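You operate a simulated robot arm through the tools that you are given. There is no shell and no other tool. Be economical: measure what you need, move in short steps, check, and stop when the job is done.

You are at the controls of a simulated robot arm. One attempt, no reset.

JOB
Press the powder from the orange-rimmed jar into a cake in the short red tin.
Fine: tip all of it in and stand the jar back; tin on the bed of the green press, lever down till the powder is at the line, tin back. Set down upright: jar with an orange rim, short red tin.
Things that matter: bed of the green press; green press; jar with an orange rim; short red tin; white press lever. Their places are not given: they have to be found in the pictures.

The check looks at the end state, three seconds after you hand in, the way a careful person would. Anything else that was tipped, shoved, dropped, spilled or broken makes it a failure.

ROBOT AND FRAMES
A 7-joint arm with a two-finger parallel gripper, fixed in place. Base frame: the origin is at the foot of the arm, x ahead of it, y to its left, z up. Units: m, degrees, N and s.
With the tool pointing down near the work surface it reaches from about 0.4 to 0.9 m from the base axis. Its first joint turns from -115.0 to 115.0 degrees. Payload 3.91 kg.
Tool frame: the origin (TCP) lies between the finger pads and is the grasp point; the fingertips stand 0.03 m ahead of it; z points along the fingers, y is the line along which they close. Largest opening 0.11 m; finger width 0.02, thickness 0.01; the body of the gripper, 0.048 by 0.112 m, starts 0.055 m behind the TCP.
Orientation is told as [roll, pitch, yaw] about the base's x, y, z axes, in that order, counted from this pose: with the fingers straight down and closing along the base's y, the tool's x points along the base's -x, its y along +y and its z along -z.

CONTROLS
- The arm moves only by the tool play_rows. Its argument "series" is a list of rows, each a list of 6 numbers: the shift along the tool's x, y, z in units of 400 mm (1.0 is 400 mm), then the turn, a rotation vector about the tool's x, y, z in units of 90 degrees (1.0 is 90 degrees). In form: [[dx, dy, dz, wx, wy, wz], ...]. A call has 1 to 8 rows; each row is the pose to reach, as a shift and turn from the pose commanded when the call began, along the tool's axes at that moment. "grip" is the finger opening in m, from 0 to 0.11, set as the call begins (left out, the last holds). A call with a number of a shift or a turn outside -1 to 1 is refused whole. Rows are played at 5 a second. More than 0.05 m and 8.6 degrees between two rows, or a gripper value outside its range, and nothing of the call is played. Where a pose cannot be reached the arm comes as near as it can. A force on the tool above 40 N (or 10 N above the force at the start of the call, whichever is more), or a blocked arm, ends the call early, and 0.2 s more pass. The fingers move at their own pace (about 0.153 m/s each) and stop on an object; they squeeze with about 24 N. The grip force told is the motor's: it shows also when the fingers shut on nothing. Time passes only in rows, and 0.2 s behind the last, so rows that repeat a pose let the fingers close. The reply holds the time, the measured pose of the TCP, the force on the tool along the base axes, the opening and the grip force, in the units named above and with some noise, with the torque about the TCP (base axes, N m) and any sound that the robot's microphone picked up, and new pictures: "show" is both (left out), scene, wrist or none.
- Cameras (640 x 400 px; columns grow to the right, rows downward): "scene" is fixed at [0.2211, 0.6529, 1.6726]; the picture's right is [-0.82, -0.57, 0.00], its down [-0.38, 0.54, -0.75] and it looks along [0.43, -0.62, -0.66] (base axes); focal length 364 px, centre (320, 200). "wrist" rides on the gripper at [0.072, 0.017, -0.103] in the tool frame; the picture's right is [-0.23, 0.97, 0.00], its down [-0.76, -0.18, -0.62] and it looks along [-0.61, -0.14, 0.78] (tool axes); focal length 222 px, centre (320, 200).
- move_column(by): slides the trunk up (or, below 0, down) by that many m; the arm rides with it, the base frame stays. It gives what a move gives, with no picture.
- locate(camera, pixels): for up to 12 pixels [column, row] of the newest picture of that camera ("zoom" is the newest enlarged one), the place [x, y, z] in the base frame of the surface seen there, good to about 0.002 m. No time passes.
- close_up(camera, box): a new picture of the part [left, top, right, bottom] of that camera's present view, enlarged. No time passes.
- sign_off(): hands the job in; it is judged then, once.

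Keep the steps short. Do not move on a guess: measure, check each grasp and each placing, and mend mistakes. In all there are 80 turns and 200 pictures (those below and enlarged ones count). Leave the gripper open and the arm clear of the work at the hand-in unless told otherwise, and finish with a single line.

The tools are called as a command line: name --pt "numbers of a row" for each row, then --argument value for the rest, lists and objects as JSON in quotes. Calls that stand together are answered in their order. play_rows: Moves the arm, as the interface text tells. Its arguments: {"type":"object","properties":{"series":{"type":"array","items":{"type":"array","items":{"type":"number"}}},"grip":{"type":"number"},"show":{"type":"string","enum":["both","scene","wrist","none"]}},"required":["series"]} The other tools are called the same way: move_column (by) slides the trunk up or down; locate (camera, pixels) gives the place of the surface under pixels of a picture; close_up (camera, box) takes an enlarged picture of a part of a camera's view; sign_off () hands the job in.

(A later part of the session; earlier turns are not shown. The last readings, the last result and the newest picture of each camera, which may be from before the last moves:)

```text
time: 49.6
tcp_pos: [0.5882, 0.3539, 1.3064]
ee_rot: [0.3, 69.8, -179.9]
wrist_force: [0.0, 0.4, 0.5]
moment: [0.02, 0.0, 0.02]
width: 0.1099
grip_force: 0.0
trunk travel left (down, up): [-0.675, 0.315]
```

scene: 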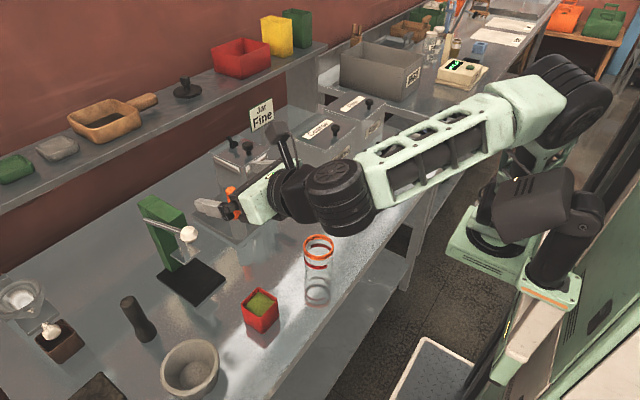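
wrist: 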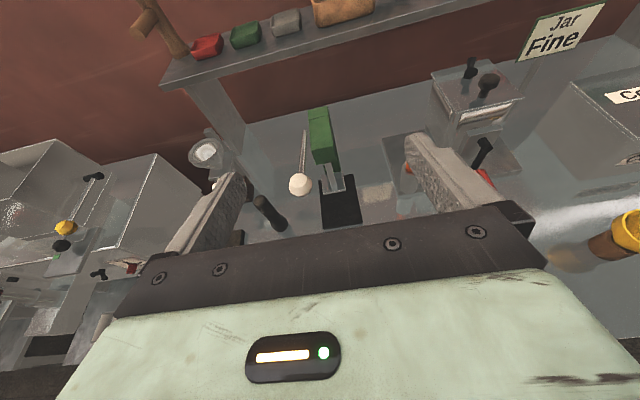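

Aligned above the tin. I'll descend with the trunk to just above the rim and check.

move_column --by -0.3

play_rows --pt "0 0 0 0 0 0" --show "both"

```text
time: 52.6
tcp_pos: [0.5874, 0.3532, 1.0072]
ee_rot: [0.5, 69.9, -179.9]
wrist_force: [0.3, 0.5, -1.5]
moment: [0.01, 0.04, 0.02]
width: 0.11
grip_force: 0.1
trunk travel left (down, up): [-0.375, 0.615]
```

```text
time: 53.0
tcp_pos: [0.5877, 0.355, 1.0054]
ee_rot: [0.4, 70.0, -179.8]
wrist_force: [0.4, 0.7, -0.9]
moment: [0.01, -0.01, 0.0]
width: 0.1102
grip_force: 0.1
trunk travel left (down, up): [-0.375, 0.615]
```

scene: 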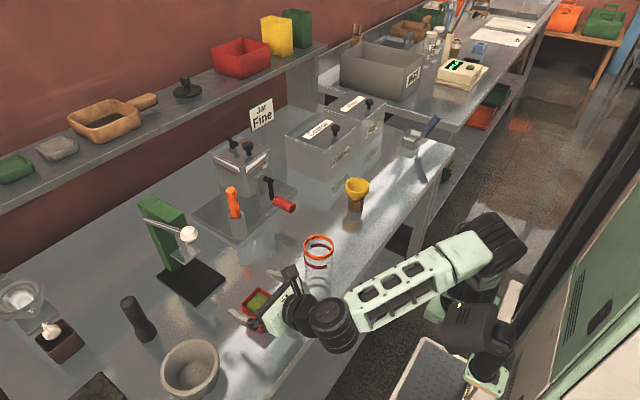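
wrist: 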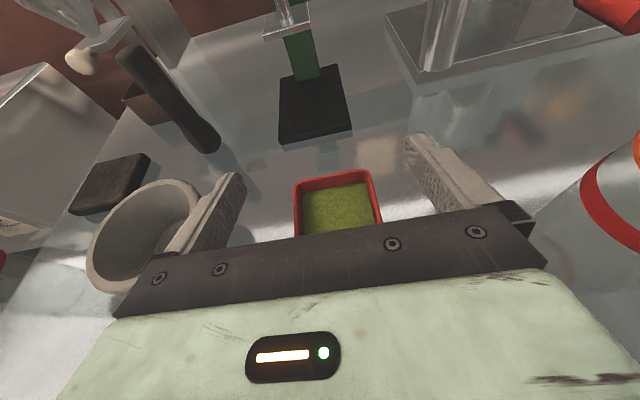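

The tin is centred between the fingers. The mortar is near the left finger, so I'll check the gap.

locate --camera "scene" --pixels '[[217, 356], [213, 348], [200, 342], [219, 365], [215, 375]]'

locate --camera "wrist" --pixels '[[197, 200], [190, 190], [180, 225], [175, 182], [295, 180], [373, 170], [335, 172], [310, 230], [376, 200], [300, 200]]'

```text
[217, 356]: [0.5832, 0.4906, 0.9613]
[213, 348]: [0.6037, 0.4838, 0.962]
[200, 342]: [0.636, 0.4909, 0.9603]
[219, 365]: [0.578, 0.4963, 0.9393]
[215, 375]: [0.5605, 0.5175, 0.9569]
```

```text
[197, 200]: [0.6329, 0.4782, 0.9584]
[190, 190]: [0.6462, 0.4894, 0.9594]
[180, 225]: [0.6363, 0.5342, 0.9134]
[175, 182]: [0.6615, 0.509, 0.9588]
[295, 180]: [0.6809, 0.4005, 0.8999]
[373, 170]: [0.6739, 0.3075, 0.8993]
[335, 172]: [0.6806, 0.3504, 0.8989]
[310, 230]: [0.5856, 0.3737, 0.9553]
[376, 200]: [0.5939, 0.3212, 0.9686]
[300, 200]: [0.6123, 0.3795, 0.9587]
```

The gap to the mortar is 6 cm. I'll lower to z 0.948 and close on the tin.

play_rows --pt "-0.067 0.0075 0.0243 0 0 0" --pt "-0.134 0.0075 0.0487 0 0 0" --pt "-0.134 0.0075 0.0487 0 0 0" --show "none"

play_rows --pt "0 0 0 0 0 0" --pt "0 0 0 0 0 0" --pt "0 0 0 0 0 0" --grip 0.04 --show "both"

```text
time: 53.8
tcp_pos: [0.5862, 0.3519, 0.948]
ee_rot: [0.3, 70.0, -179.8]
wrist_force: [-0.7, -0.9, 0.3]
moment: [0.0, -0.01, -0.01]
width: 0.1099
grip_force: 0.1
trunk travel left (down, up): [-0.375, 0.615]
```

```text
time: 54.6
tcp_pos: [0.5873, 0.3514, 0.9483]
ee_rot: [0.4, 69.8, -179.8]
wrist_force: [0.2, 0.1, -0.1]
moment: [0.08, -0.05, -0.01]
width: 0.0617
grip_force: 24.3
trunk travel left (down, up): [-0.375, 0.615]
```

scene: 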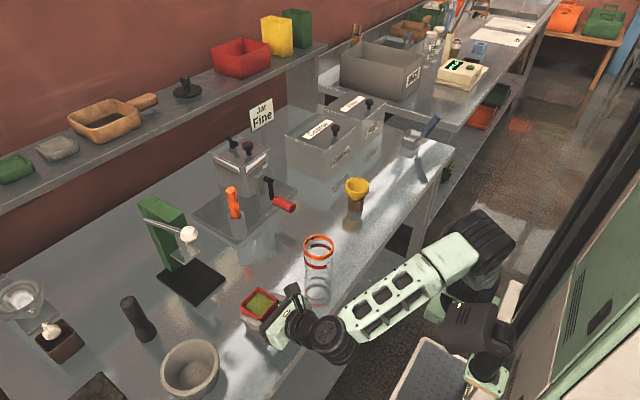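
wrist: 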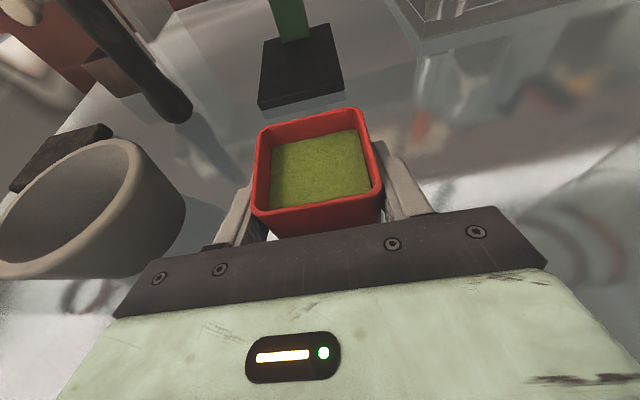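

The tin is gripped with an opening of 0.0617. I'll measure where it sits in the hand.

locate --camera "wrist" --pixels '[[262, 132], [360, 113], [310, 120], [379, 193], [254, 210], [318, 204], [371, 150], [257, 170], [315, 165], [315, 150]]'

close_up --camera "wrist" --box '[220, 90, 420, 240]'

```text
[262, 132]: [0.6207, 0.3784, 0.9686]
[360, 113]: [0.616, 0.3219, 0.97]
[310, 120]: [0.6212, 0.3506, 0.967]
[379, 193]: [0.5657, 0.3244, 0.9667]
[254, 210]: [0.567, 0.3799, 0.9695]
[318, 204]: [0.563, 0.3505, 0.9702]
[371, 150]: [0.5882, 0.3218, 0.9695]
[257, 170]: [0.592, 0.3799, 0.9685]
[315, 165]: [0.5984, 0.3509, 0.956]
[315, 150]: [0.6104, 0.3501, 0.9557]
```

```text
2.67 times, centred on (320, 165) of wrist
```

zoom: 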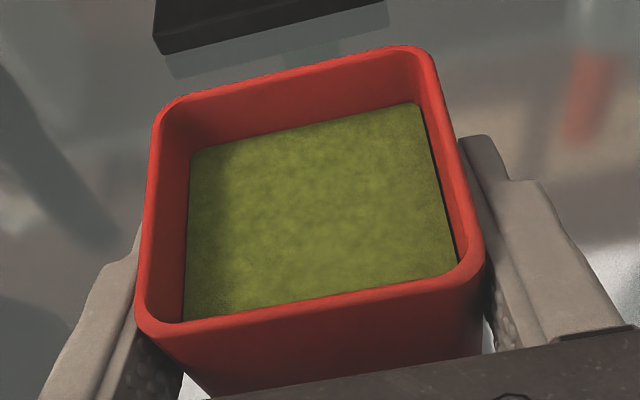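

In the hand the tin's centre is 7 mm ahead of the TCP. I'll lift 27 mm and carry it toward the bed front, then look before going under the platen.

play_rows --pt "0.0323 0 -0.0118 0 0 0" --pt "0.0646 0 -0.0235 0 0 0" --pt "0.096 -0.0188 0.0627 0 0 0" --pt "0.1273 -0.0377 0.1488 0 0 0" --pt "0.1586 -0.0565 0.235 0 0 0" --pt "0.1586 -0.0565 0.235 0 0 0" --show "both"

```text
time: 56.0
tcp_pos: [0.6978, 0.3739, 0.975]
ee_rot: [0.4, 69.9, -179.8]
wrist_force: [-0.6, 0.0, -2.2]
moment: [0.04, 0.01, -0.01]
width: 0.0618
grip_force: 24.0
trunk travel left (down, up): [-0.375, 0.615]
```

scene: 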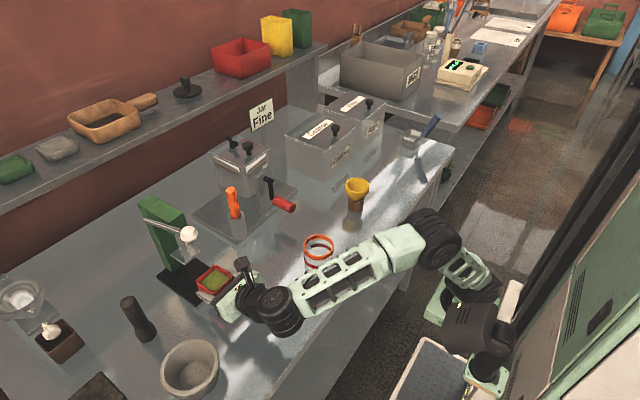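
wrist: 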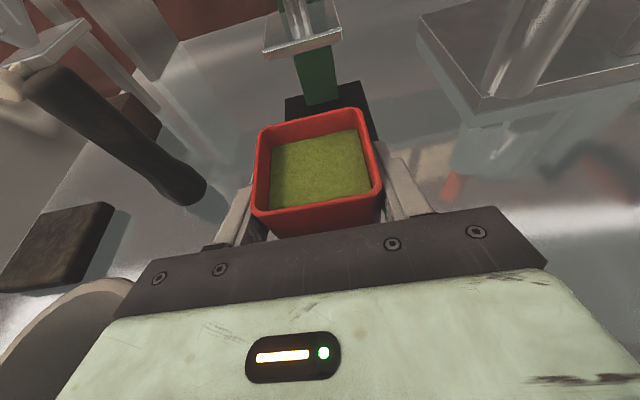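

Before moving on I'll check how close the forearm is to the jar.

locate --camera "scene" --pixels '[[280, 310], [330, 283], [370, 262], [410, 240], [440, 235], [335, 265], [318, 245], [305, 290]]'

locate --camera "wrist" --pixels '[[265, 50], [341, 42], [300, 48], [285, 55], [320, 50]]'

```text
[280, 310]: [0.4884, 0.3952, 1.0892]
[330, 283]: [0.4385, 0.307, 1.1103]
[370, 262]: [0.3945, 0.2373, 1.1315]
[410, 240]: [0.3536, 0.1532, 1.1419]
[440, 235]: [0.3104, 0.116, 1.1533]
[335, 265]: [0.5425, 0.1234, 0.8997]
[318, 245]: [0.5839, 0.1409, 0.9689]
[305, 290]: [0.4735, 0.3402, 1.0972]
```

```text
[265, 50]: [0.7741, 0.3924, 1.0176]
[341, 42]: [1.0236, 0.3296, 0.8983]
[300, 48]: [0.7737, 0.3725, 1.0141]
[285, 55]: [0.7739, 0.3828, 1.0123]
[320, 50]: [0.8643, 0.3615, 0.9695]
```

The forearm is clear. The platen underside is at z ≥ 1.011 and the tin rim is at 0.997. I'll slide the tin under the platen.

play_rows --pt "0.0273 0 0.075 0 0 0" --pt "0.0547 0 0.15 0 0 0" --pt "0.082 0 0.225 0 0 0" --pt "0.082 0 0.225 0 0 0" --show "both"

close_up --camera "wrist" --box '[220, 50, 420, 240]'

close_up --camera "scene" --box '[140, 210, 260, 310]'

```text
time: 57.0
tcp_pos: [0.7925, 0.3745, 0.9768]
ee_rot: [0.4, 69.8, -179.8]
wrist_force: [-0.1, -0.4, -1.1]
moment: [0.0, 0.04, -0.02]
width: 0.0619
grip_force: 23.8
trunk travel left (down, up): [-0.375, 0.615]
```

scene: 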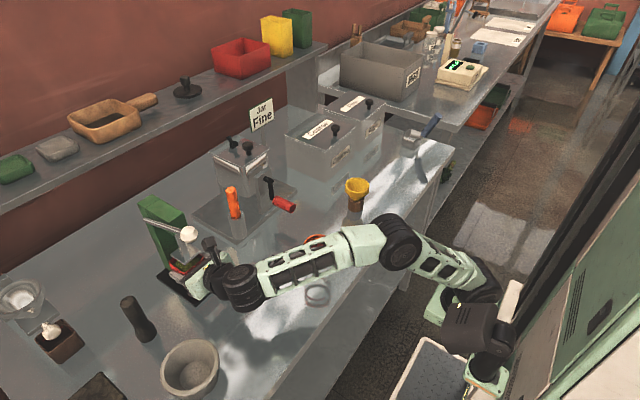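
wrist: 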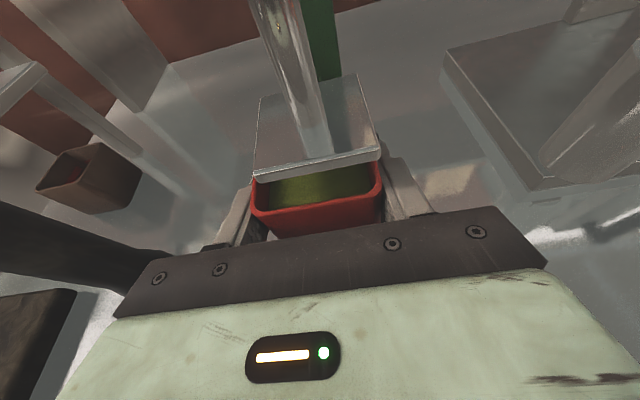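

```text
2.11 times, centred on (320, 145) of wrist
```

zoom: 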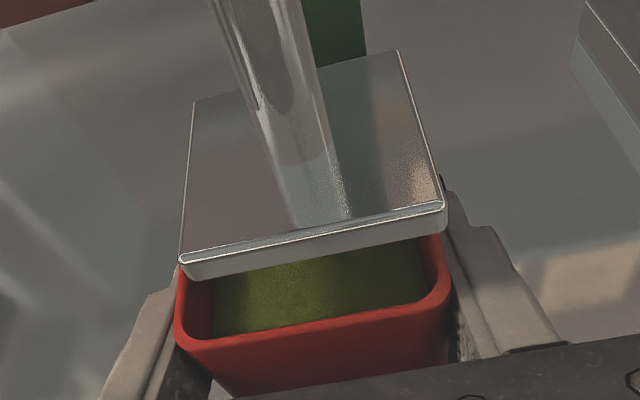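

```text
4.00 times, centred on (200, 260) of scene
```

zoom: 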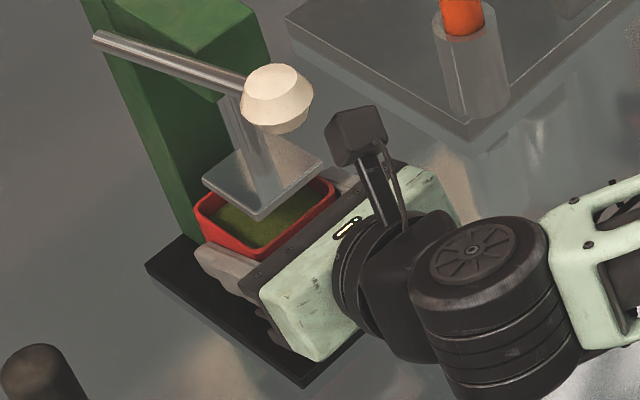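

I'll measure the platen edges against the tin walls in the wrist picture.

locate --camera "wrist" --pixels '[[254, 172], [378, 150], [358, 77], [261, 100], [318, 159], [253, 182], [382, 176], [379, 193], [254, 210], [318, 204], [265, 190], [370, 173]]'

```text
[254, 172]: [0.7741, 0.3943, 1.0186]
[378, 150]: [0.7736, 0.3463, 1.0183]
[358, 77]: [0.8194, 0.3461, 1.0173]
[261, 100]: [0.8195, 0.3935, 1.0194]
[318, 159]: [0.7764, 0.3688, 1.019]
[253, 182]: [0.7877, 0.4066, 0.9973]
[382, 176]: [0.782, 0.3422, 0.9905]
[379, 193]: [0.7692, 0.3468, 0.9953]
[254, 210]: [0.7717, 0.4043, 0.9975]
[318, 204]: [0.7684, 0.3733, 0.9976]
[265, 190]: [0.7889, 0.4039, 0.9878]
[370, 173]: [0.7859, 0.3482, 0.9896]
```

The two cameras differ by a few mm, so I'll measure both parts with the scene camera too.

locate --camera "zoom" --pixels '[[206, 181], [259, 214], [319, 163], [232, 197], [290, 190], [199, 206], [262, 256], [333, 186], [228, 232], [300, 222], [215, 195], [330, 182]]'

```text
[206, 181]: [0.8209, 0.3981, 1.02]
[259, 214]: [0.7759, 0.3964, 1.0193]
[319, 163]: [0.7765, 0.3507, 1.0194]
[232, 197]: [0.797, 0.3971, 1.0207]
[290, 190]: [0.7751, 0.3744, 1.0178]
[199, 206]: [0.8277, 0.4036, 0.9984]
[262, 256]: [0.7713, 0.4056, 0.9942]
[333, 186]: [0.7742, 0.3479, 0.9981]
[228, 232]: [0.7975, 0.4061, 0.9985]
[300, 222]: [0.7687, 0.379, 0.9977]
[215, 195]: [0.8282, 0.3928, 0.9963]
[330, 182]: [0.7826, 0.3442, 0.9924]
```

The tin sits slightly too far in +y, by 1.5–4.5 mm, so I'll shift it −2.5 mm in y and −1 mm in x while lowering to just above the bed.

play_rows --pt "-0.0174 0.006 0.005 0 0 0" --pt "-0.0348 0.006 0.0102 0 0 0" --pt "-0.0348 0.006 0.0102 0 0 0" --show "none"

play_rows --pt "-0.0035 0 0.0013 0 0 0" --pt "-0.0035 0 0.0013 0 0 0" --show "none"

```text
time: 57.8
tcp_pos: [0.7915, 0.3726, 0.9626]
ee_rot: [0.4, 69.9, -179.8]
wrist_force: [0.0, -0.4, -1.8]
moment: [0.01, -0.02, -0.01]
width: 0.062
grip_force: 24.0
trunk travel left (down, up): [-0.375, 0.615]
```

```text
time: 58.4
tcp_pos: [0.7925, 0.3707, 0.9616]
ee_rot: [0.3, 69.8, -179.8]
wrist_force: [-0.9, -0.5, -1.3]
moment: [0.02, 0.03, -0.01]
width: 0.0619
grip_force: 23.9
trunk travel left (down, up): [-0.375, 0.615]
```

No contact yet, so I'll continue down in 1.5 mm steps.

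play_rows --pt "-0.0035 0 0.0013 0 0 0" --pt "-0.0035 0 0.0013 0 0 0" --show "none"

play_rows --pt "-0.0035 0 0.0013 0 0 0" --pt "-0.0035 0 0.0013 0 0 0" --show "wrist"

```text
time: 59.0
tcp_pos: [0.7914, 0.3716, 0.961]
ee_rot: [0.4, 70.0, -179.9]
wrist_force: [1.1, 0.9, 1.1]
moment: [0.11, 0.03, -0.02]
width: 0.062
grip_force: 23.8
trunk travel left (down, up): [-0.375, 0.615]
```

```text
time: 59.6
tcp_pos: [0.7921, 0.3707, 0.9609]
ee_rot: [0.1, 70.0, 179.9]
wrist_force: [-1.0, 2.1, 12.8]
moment: [0.15, 0.34, -0.04]
width: 0.0619
grip_force: 23.9
trunk travel left (down, up): [-0.375, 0.615]
```

wrist: 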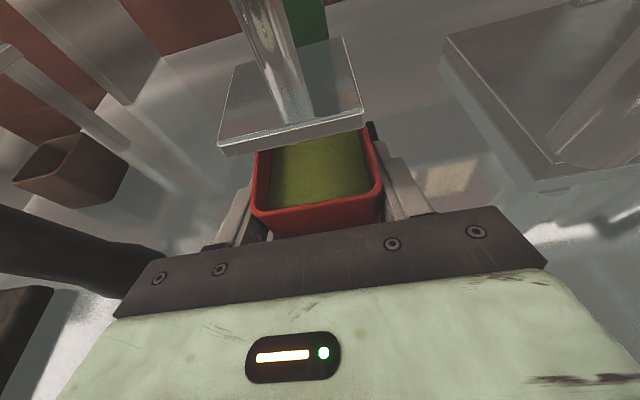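

The tin is on the bed with 12.8 N of contact, centred between both estimates. I'll release, back out horizontally and check.

play_rows --pt "0 0 0 0 0 0" --pt "0 0 0 0 0 0" --pt "0 0 0 0 0 0" --grip 0.11 --show "none"

play_rows --pt "-0.032 0 -0.094 0 0 0" --pt "-0.065 0 -0.188 0 0 0" --pt "-0.098 0 -0.282 0 0 0" --pt "-0.13 0 -0.376 0 0 0" --pt "-0.13 0 -0.376 0 0 0" --show "both"

close_up --camera "scene" --box '[130, 200, 240, 310]'

```text
time: 60.4
tcp_pos: [0.7924, 0.3704, 0.9581]
ee_rot: [0.3, 69.9, -179.8]
wrist_force: [-0.5, 0.7, 0.1]
moment: [-0.02, -0.01, 0.01]
width: 0.1102
grip_force: 0.2
trunk travel left (down, up): [-0.375, 0.615]
```

```text
time: 61.6
tcp_pos: [0.6329, 0.3707, 0.9618]
ee_rot: [0.4, 69.9, -179.9]
wrist_force: [1.3, -0.6, -0.3]
moment: [0.02, -0.01, 0.0]
width: 0.1099
grip_force: 0.1
trunk travel left (down, up): [-0.375, 0.615]
```

scene: 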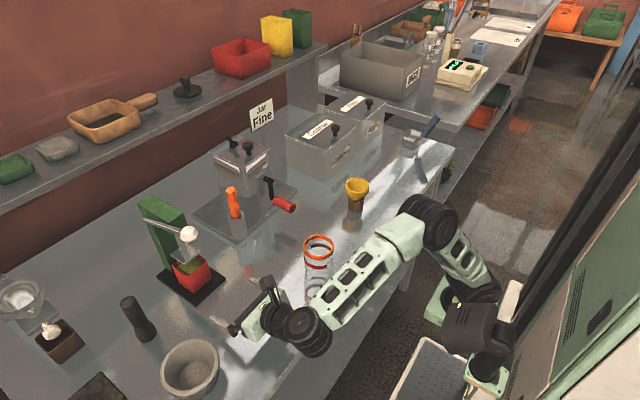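
wrist: 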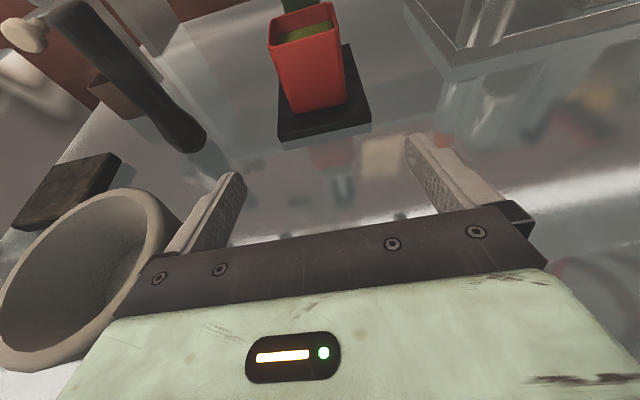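

```text
3.64 times, centred on (185, 255) of scene
```

zoom: 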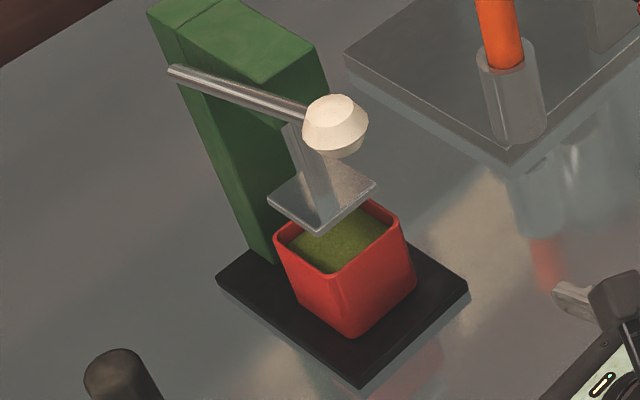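

The tin stands on the bed with the platen over it. Next is the lever: I'll back off slightly, line up with the knob at y about 0.408, rise to its height and measure it.

play_rows --pt "-0.0257 -0.047 -0.0705 0 0 0" --pt "-0.0257 -0.094 -0.0705 0 0 0" --pt "-0.0257 -0.094 -0.0705 0 0 0" --show "none"

move_column --by 0.213

play_rows --pt "0 0 0 0 0 0" --show "both"

```text
time: 62.4
tcp_pos: [0.6044, 0.4087, 0.9601]
ee_rot: [0.3, 69.9, -179.8]
wrist_force: [-0.1, 0.2, -0.3]
moment: [0.03, 0.01, 0.03]
width: 0.1098
grip_force: 0.1
trunk travel left (down, up): [-0.375, 0.615]
```

```text
time: 64.7
tcp_pos: [0.6036, 0.4115, 1.1733]
ee_rot: [0.3, 69.9, -179.7]
wrist_force: [0.4, 0.4, 0.4]
moment: [0.02, 0.01, 0.03]
width: 0.1102
grip_force: 0.1
trunk travel left (down, up): [-0.588, 0.402]
```

```text
time: 65.1
tcp_pos: [0.6042, 0.4103, 1.1725]
ee_rot: [0.4, 69.9, -179.8]
wrist_force: [-0.3, 0.4, 0.1]
moment: [0.03, 0.02, 0.0]
width: 0.1099
grip_force: 0.1
trunk travel left (down, up): [-0.588, 0.402]
```

scene: 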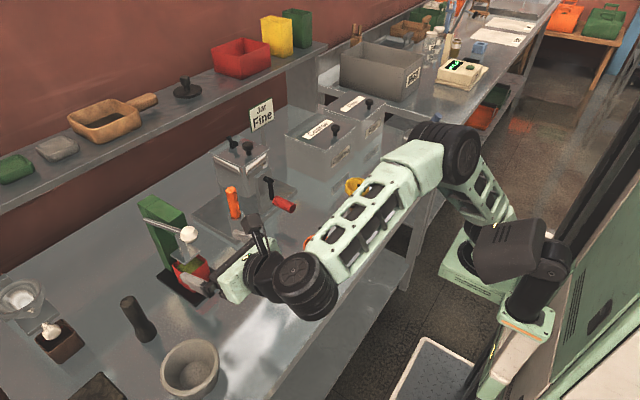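
wrist: 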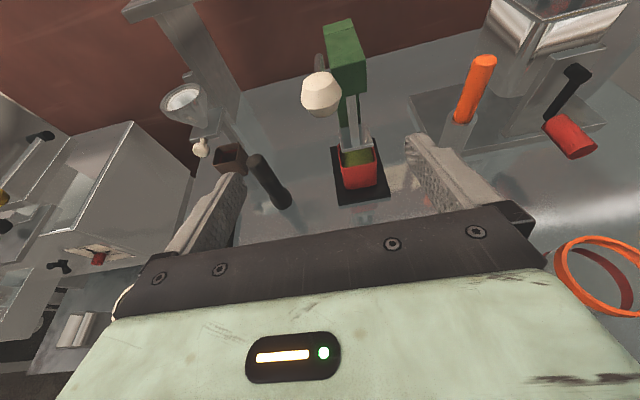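

locate --camera "wrist" --pixels '[[303, 95], [340, 92], [322, 78], [322, 92], [322, 110], [318, 104]]'

close_up --camera "wrist" --box '[280, 10, 420, 210]'

```text
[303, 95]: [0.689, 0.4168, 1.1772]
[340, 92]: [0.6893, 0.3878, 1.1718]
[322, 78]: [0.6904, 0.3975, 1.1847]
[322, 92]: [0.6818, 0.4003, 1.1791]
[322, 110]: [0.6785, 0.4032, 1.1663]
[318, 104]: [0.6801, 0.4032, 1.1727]
```

```text
2.00 times, centred on (350, 110) of wrist
```

zoom: 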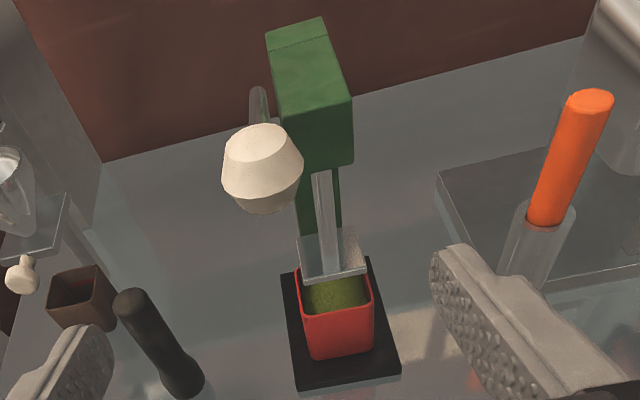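

The knob centre is about (0.692, 0.407, 1.172). I'll go in around it and close.

play_rows --pt "0.025 0.005 0.069 0 0 0" --pt "0.05 0.005 0.138 0 0 0" --pt "0.075 0.005 0.207 0 0 0" --pt "0.075 0.005 0.207 0 0 0" --show "wrist"

play_rows --pt "0 0 0 0 0 0" --pt "0 0 0 0 0 0" --pt "0 0 0 0 0 0" --grip 0.0 --show "wrist"

```text
time: 66.1
tcp_pos: [0.6917, 0.4076, 1.1719]
ee_rot: [0.3, 69.9, -179.8]
wrist_force: [0.6, -0.6, 0.5]
moment: [0.02, 0.01, -0.03]
width: 0.1101
grip_force: 0.0
trunk travel left (down, up): [-0.588, 0.402]
```

wrist: 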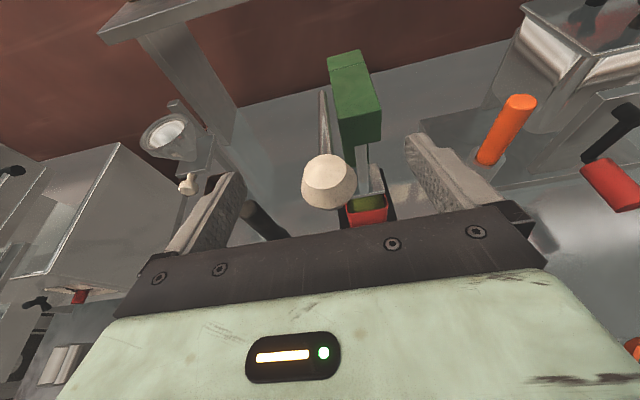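

```text
time: 66.9
tcp_pos: [0.6926, 0.4017, 1.1723]
ee_rot: [0.6, 70.0, 179.9]
wrist_force: [-13.2, -36.9, -6.6]
moment: [-0.06, 0.4, -0.2]
width: 0.0328
grip_force: 44.9
trunk travel left (down, up): [-0.588, 0.402]
```

wrist: 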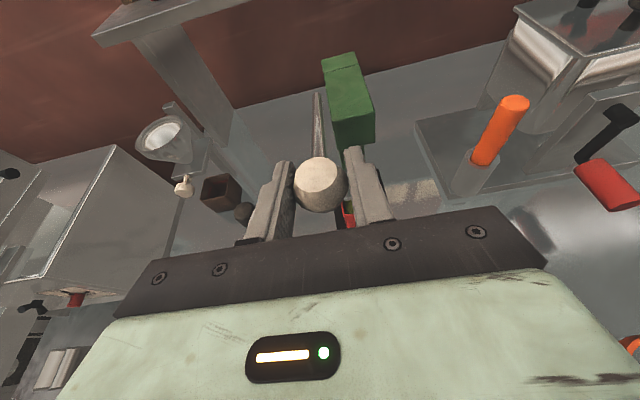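

Closed on the knob, but there is a side force of 37 N: the knob's centre is at y 0.402, not 0.408. I'll relieve it by shifting 6 mm to −y.

play_rows --pt "0 0.008 0 0 0 0" --pt "0 0.015 0 0 0 0" --pt "0 0.015 0 0 0 0" --show "both"

```text
time: 67.7
tcp_pos: [0.6929, 0.4022, 1.1714]
ee_rot: [0.4, 70.0, -179.5]
wrist_force: [2.1, -10.3, -8.0]
moment: [-0.04, -0.2, 0.11]
width: 0.0331
grip_force: 45.4
trunk travel left (down, up): [-0.588, 0.402]
```

scene: 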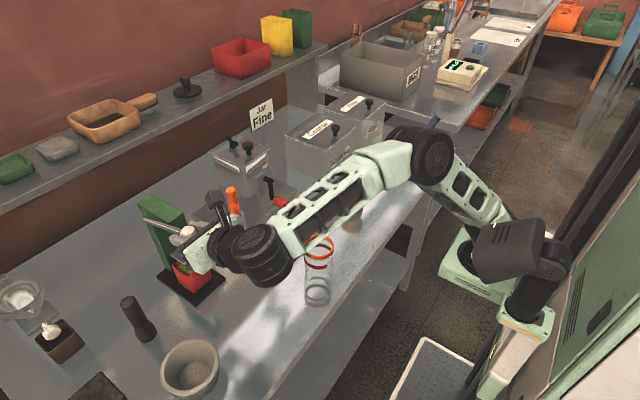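
wrist: 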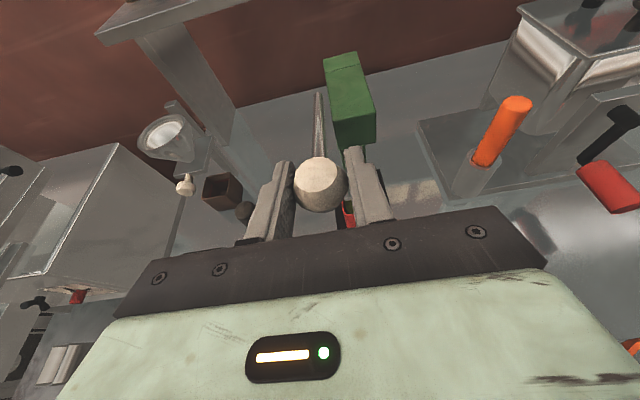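

The load is relieved. I'll swing the lever down the first ~10° along its arc and see how far the platen moves.

play_rows --pt "-0.022 0.003 0.002 0 0 0" --pt "-0.044 0.003 0.006 0 0 0" --pt "-0.0665 0.003 0.011 0 0 0" --pt "-0.0665 0.003 0.011 0 0 0" --show "both"

close_up --camera "scene" --box '[130, 190, 240, 310]'

```text
time: 68.7
tcp_pos: [0.6849, 0.4016, 1.1453]
ee_rot: [0.1, 70.0, -179.9]
wrist_force: [4.0, 8.2, 8.6]
moment: [0.12, -1.33, 0.08]
width: 0.0333
grip_force: 45.2
trunk travel left (down, up): [-0.588, 0.402]
```

scene: 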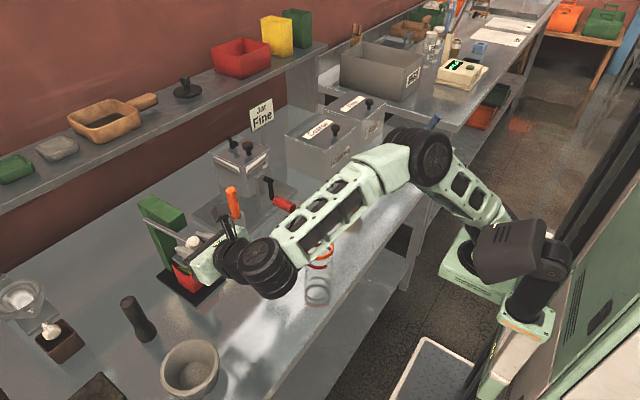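
wrist: 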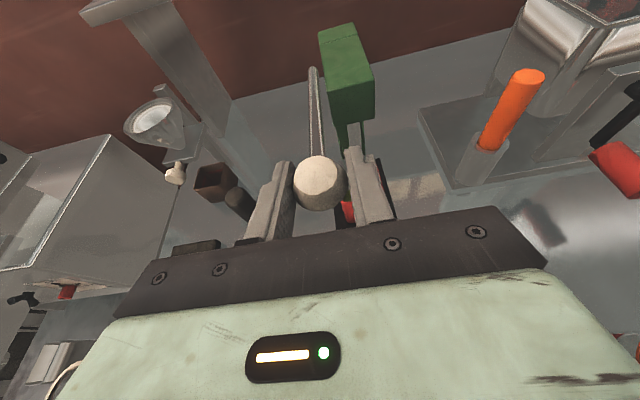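

```text
3.33 times, centred on (185, 250) of scene
```

zoom: 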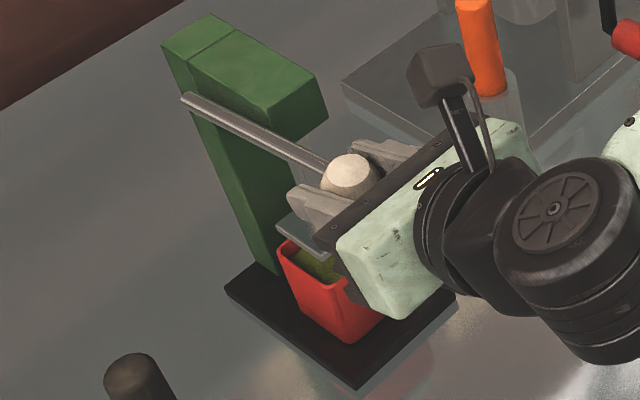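

The lever moves. I'll read the platen height and the pivot now.

locate --camera "zoom" --pixels '[[295, 233], [310, 243], [320, 250], [190, 100], [230, 122], [290, 152], [320, 168], [350, 160], [283, 250], [316, 262]]'

```text
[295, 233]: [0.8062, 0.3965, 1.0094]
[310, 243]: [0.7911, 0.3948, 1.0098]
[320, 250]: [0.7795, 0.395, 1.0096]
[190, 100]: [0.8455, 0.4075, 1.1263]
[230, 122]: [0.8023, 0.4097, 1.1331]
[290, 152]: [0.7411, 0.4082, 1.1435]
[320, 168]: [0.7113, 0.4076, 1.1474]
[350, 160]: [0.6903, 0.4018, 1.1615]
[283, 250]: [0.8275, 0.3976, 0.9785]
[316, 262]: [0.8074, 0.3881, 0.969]
```

The platen dropped 10.4 mm for about 9° of lever. The pivot is near (0.865, 1.123), so about 52 mm in total is needed, ending at a lever angle of about −27°. I'll continue to about −8°.

play_rows --pt "-0.0268 0 0.0079 0 0 0" --pt "-0.0536 0 0.0158 0 0 0" --pt "-0.0825 0 0.0287 0 0 0" --pt "-0.1115 0 0.0417 0 0 0" --pt "-0.1115 0 0.0417 0 0 0" --show "scene"

close_up --camera "scene" --box '[130, 190, 240, 310]'

```text
time: 69.9
tcp_pos: [0.6847, 0.403, 1.0987]
ee_rot: [0.5, 69.9, -179.5]
wrist_force: [-6.0, 21.3, 8.7]
moment: [0.05, -1.11, 0.16]
width: 0.033
grip_force: 45.2
trunk travel left (down, up): [-0.588, 0.402]
```

scene: 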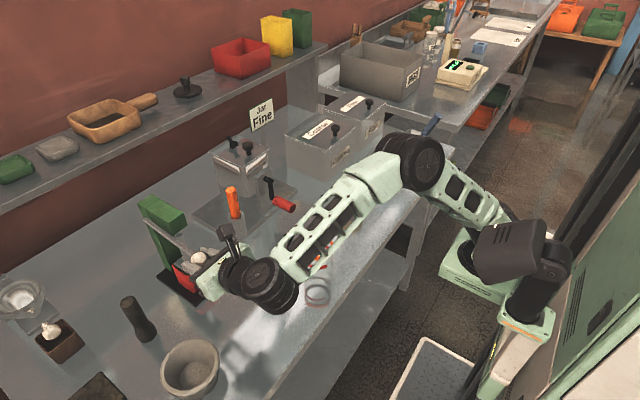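

```text
3.33 times, centred on (185, 250) of scene
```

zoom: 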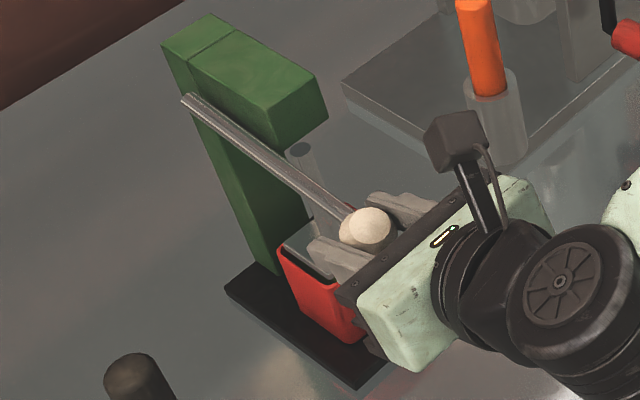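

The platen is about to enter the tin. I'll check its alignment and height.

locate --camera "zoom" --pixels '[[287, 245], [300, 250], [310, 262], [295, 235], [281, 248], [320, 275], [190, 100], [250, 140], [330, 198], [318, 280], [310, 200], [300, 270]]'

close_up --camera "scene" --box '[165, 245, 215, 285]'

```text
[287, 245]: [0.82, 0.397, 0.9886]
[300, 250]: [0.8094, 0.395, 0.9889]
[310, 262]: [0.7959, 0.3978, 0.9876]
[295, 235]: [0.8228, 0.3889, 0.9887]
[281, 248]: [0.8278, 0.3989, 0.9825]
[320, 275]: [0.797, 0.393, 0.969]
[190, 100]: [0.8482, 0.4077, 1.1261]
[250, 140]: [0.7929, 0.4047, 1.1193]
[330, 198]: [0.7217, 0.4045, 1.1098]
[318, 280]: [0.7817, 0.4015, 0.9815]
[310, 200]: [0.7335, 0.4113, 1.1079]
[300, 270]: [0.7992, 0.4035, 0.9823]
```

```text
10.00 times, centred on (190, 265) of scene
```

zoom: 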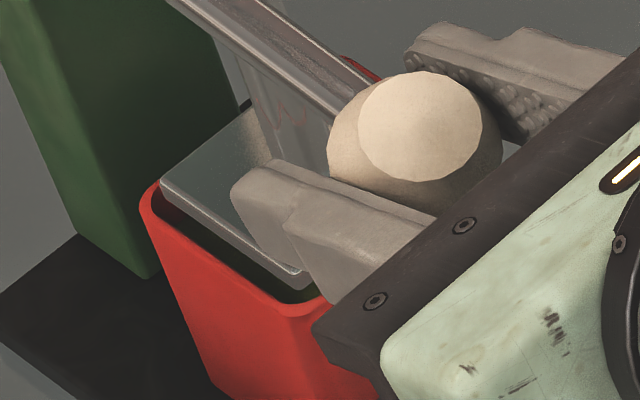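

The platen lines up with the opening, with gaps on all sides, and is entering. I'll relieve the side load by 2.5 mm and continue to about −17°, watching the force.

play_rows --pt "-0.0138 -0.006 0.009 0 0 0" --pt "-0.0277 -0.006 0.018 0 0 0" --pt "-0.0415 -0.006 0.027 0 0 0" --pt "-0.0554 -0.006 0.0364 0 0 0" --pt "-0.0554 -0.006 0.0364 0 0 0" --show "scene"

close_up --camera "scene" --box '[155, 205, 225, 285]'

```text
time: 71.1
tcp_pos: [0.6932, 0.4027, 1.0735]
ee_rot: [0.4, 70.0, -179.8]
wrist_force: [-16.5, -7.6, 3.5]
moment: [-0.02, -0.93, -0.04]
width: 0.0327
grip_force: 45.3
trunk travel left (down, up): [-0.588, 0.402]
```

scene: 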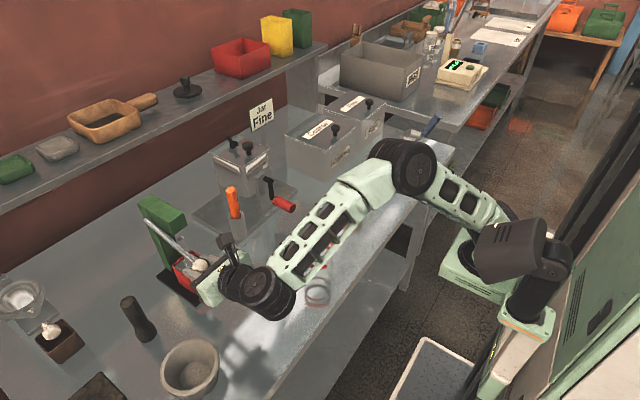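

```text
5.00 times, centred on (190, 245) of scene
```

zoom: 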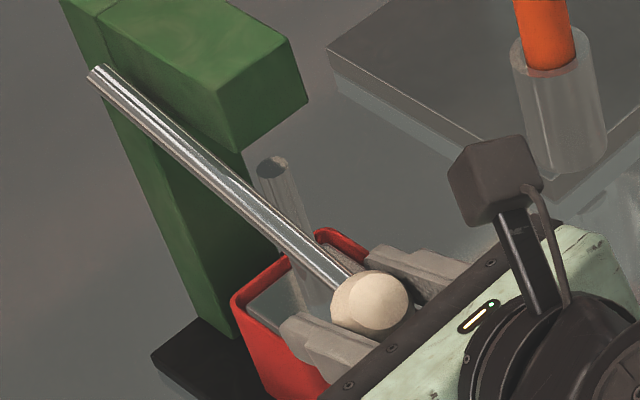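

The platen is inside the tin. I'll read its height.

locate --camera "zoom" --pixels '[[262, 300], [275, 290], [275, 312], [255, 296], [100, 75], [200, 165], [320, 265], [270, 165], [236, 298], [340, 235]]'

```text
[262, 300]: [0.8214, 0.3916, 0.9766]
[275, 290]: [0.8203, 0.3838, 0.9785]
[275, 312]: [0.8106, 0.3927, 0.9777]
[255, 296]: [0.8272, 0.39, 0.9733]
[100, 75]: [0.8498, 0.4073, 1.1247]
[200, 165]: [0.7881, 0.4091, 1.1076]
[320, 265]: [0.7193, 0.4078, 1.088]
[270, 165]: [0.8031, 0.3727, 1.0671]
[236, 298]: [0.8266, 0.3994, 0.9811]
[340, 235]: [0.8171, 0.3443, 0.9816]
```

The platen top is at z 0.9776, so its underside is about at the powder surface. I'll press about 6° more, slowly.

play_rows --pt "-0.0063 0 0.0058 0 0 0" --pt "-0.0126 0 0.0116 0 0 0" --pt "-0.019 0 0.0174 0 0 0" --pt "-0.0253 0 0.0232 0 0 0" --pt "-0.0316 0 0.029 0 0 0" --pt "-0.0316 0 0.029 0 0 0" --show "none"

close_up --camera "scene" --box '[155, 205, 225, 285]'

locate --camera "zoom" --pixels '[[262, 305], [275, 300], [275, 315], [270, 172], [274, 176], [266, 170], [100, 75], [320, 275]]'

```text
time: 72.5
tcp_pos: [0.6987, 0.4018, 1.0585]
ee_rot: [0.4, 70.1, -179.8]
wrist_force: [-13.5, -8.6, 5.8]
moment: [-0.04, -1.1, 0.03]
width: 0.0329
grip_force: 44.7
trunk travel left (down, up): [-0.588, 0.402]
```

```text
5.00 times, centred on (190, 245) of scene
```

zoom: 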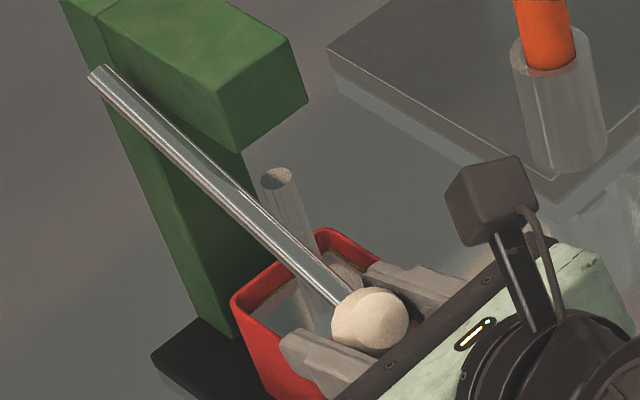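

```text
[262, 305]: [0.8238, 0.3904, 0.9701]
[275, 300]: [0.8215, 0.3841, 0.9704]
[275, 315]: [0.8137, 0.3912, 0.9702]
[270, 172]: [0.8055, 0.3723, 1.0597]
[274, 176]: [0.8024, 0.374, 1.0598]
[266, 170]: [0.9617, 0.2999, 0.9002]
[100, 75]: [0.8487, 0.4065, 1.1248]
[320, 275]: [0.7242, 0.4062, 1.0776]
```

The platen top is at 0.9702 with little extra force. I'll press about 4.5 mm more, gently.

play_rows --pt "-0.0044 0 0.0044 0 0 0" --pt "-0.0087 0 0.0087 0 0 0" --pt "-0.013 0 0.013 0 0 0" --pt "-0.0174 0 0.0174 0 0 0" --pt "-0.0174 0 0.0174 0 0 0" --show "none"

close_up --camera "scene" --box '[165, 240, 205, 280]'

locate --camera "scene" --pixels '[[178.5, 266.5], [181, 265], [181, 268.5], [180.5, 241], [181, 241.5], [180, 240.5]]'

```text
time: 73.7
tcp_pos: [0.7027, 0.4014, 1.0494]
ee_rot: [0.2, 69.9, -179.9]
wrist_force: [-18.9, -11.1, 1.4]
moment: [0.09, -1.03, -0.02]
width: 0.0326
grip_force: 45.0
trunk travel left (down, up): [-0.588, 0.402]
```

```text
10.00 times, centred on (185, 260) of scene
```

zoom: 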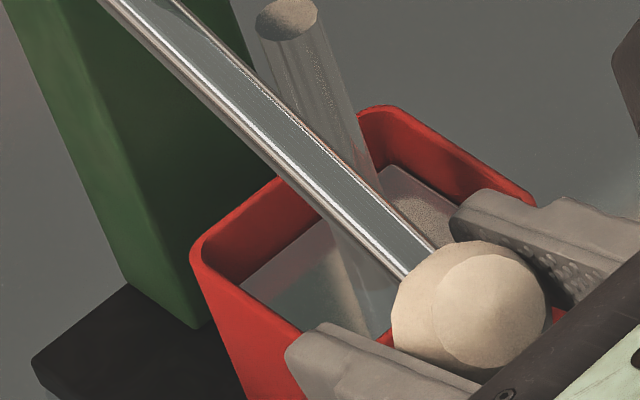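

```text
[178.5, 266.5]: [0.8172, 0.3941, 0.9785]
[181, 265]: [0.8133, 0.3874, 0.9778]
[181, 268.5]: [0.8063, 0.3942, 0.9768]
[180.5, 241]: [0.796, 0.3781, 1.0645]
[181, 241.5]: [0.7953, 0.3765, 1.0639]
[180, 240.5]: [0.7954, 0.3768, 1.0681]
```

locate --camera "zoom" --pixels '[[300, 280], [320, 260], [320, 300], [410, 200], [285, 20], [275, 18], [300, 20], [430, 150], [240, 265], [270, 255]]'

```text
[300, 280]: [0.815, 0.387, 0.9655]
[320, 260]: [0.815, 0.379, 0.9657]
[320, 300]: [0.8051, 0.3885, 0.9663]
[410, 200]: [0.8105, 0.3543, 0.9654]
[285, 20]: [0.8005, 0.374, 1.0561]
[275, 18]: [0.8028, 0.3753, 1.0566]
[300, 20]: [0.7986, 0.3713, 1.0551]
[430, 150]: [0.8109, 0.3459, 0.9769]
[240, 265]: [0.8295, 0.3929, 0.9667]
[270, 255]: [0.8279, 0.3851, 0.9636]
```

The platen top is at 0.9656. I'll raise the lever back along its arc to look at the powder level.

play_rows --pt "0.0245 0.002 -0.0233 0 0 0" --pt "0.049 0.004 -0.0466 0 0 0" --pt "0.1026 0.004 -0.0807 0 0 0" --pt "0.1605 0.002 -0.1066 0 0 0" --pt "0.214 0.002 -0.1206 0 0 0" --pt "0.2811 0.002 -0.1292 0 0 0" --pt "0.2811 0.002 -0.1292 0 0 0" --show "both"

close_up --camera "scene" --box '[165, 240, 215, 290]'

```text
time: 75.3
tcp_pos: [0.6951, 0.4021, 1.1716]
ee_rot: [0.5, 70.0, -179.6]
wrist_force: [2.9, -3.8, -10.8]
moment: [0.09, 0.49, -0.02]
width: 0.0327
grip_force: 44.9
trunk travel left (down, up): [-0.588, 0.402]
```

scene: 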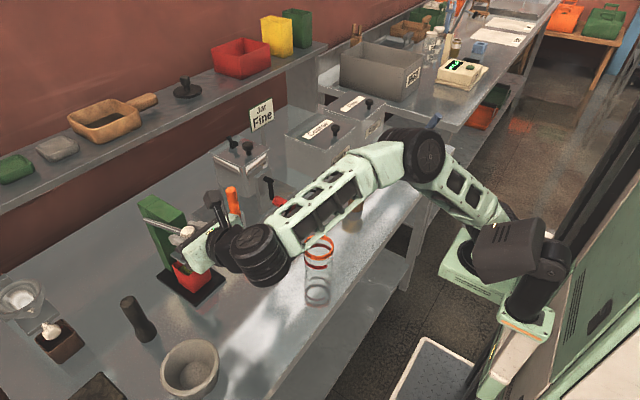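
wrist: 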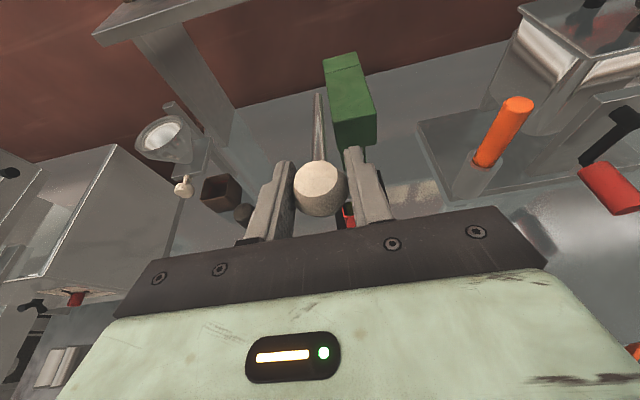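

```text
8.00 times, centred on (190, 265) of scene
```

zoom: 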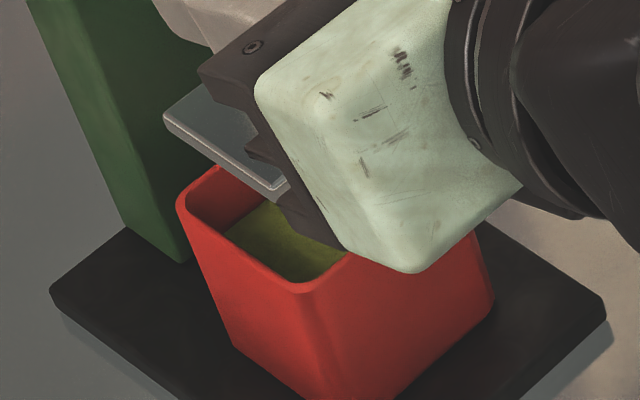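

locate --camera "zoom" --pixels '[[280, 240], [255, 230], [310, 258], [300, 275], [250, 205], [225, 215], [300, 290], [185, 200], [230, 150]]'

close_up --camera "scene" --box '[174, 256, 194, 280]'

```text
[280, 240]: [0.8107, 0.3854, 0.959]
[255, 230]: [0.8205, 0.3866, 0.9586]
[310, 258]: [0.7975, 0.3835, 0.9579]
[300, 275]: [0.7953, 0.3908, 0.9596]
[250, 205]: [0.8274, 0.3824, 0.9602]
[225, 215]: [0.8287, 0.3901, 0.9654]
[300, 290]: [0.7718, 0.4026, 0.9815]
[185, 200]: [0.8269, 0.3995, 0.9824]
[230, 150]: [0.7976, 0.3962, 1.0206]
```

```text
16.00 times, centred on (184, 268) of scene
```

zoom: 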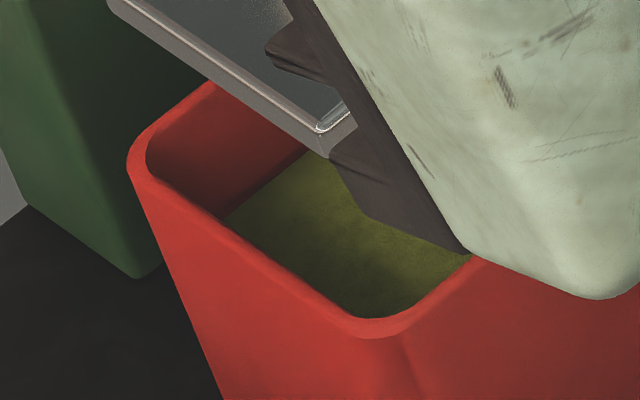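

The powder now stands at z 0.959, which is 45.7 mm above the tin's base. A dark line shows right at its edge on the back wall. I'll let go of the knob and back off for a clear view.

play_rows --pt "0 0 0 0 0 0" --pt "0 0 0 0 0 0" --pt "-0.025 0 -0.069 0 0 0" --pt "-0.05 0 -0.138 0 0 0" --pt "-0.075 0 -0.207 0 0 0" --pt "-0.075 0 -0.207 0 0 0" --grip 0.11 --show "both"

close_up --camera "scene" --box '[168, 250, 208, 290]'

close_up --camera "wrist" --box '[320, 120, 400, 210]'

```text
time: 76.7
tcp_pos: [0.6037, 0.4025, 1.1724]
ee_rot: [0.3, 69.9, -179.9]
wrist_force: [0.2, 0.0, 0.1]
moment: [-0.03, 0.01, 0.01]
width: 0.1097
grip_force: 0.1
trunk travel left (down, up): [-0.588, 0.402]
```

scene: 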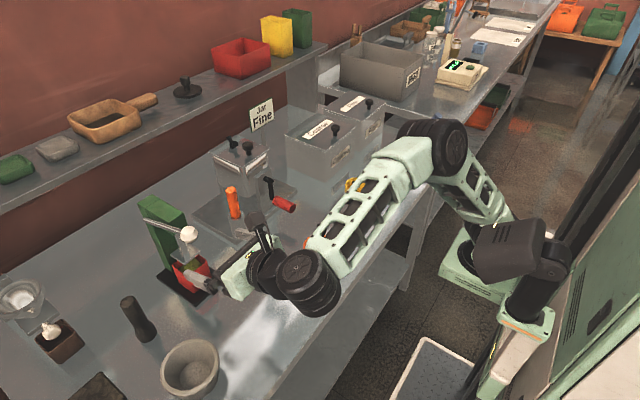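
wrist: 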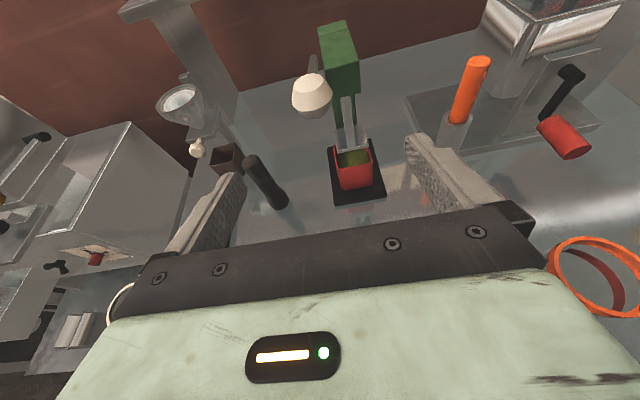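

```text
10.00 times, centred on (188, 270) of scene
```

zoom: 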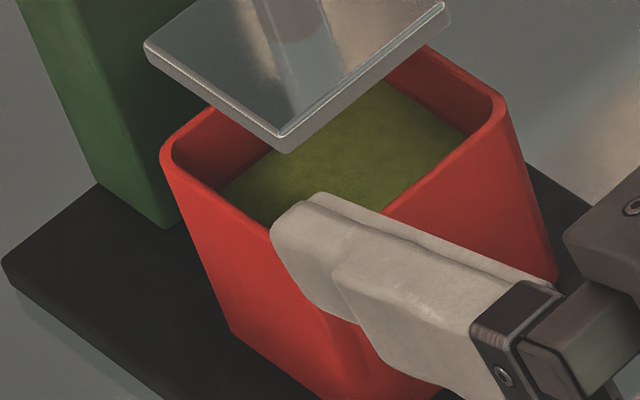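

```text
4.44 times, centred on (360, 165) of wrist
```

zoom: 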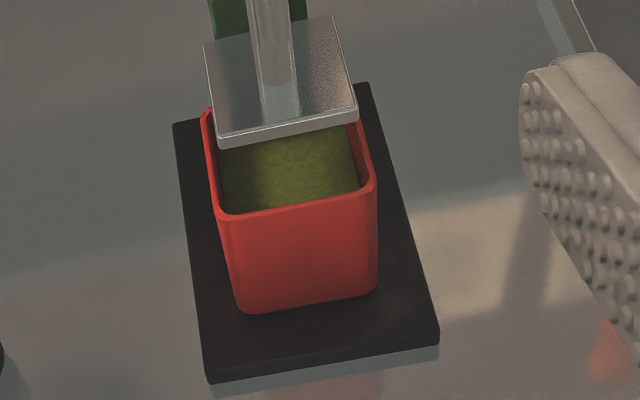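

close_up --camera "scene" --box '[184, 252, 206, 272]'

locate --camera "zoom" --pixels '[[400, 180], [330, 250], [250, 230], [470, 150], [440, 105], [430, 92], [500, 110], [520, 170]]'

```text
16.00 times, centred on (195, 262) of scene
```

zoom: 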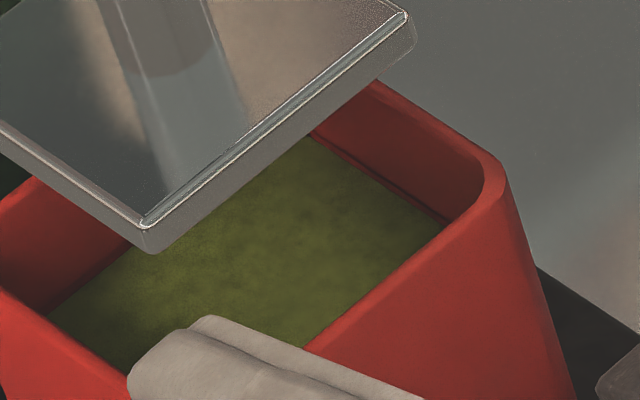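

```text
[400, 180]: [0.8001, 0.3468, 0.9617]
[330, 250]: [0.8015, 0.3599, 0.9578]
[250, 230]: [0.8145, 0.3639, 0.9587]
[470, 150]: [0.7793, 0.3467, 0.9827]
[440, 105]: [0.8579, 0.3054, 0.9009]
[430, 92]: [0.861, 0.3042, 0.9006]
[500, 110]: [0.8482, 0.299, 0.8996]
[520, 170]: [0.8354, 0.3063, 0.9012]
```

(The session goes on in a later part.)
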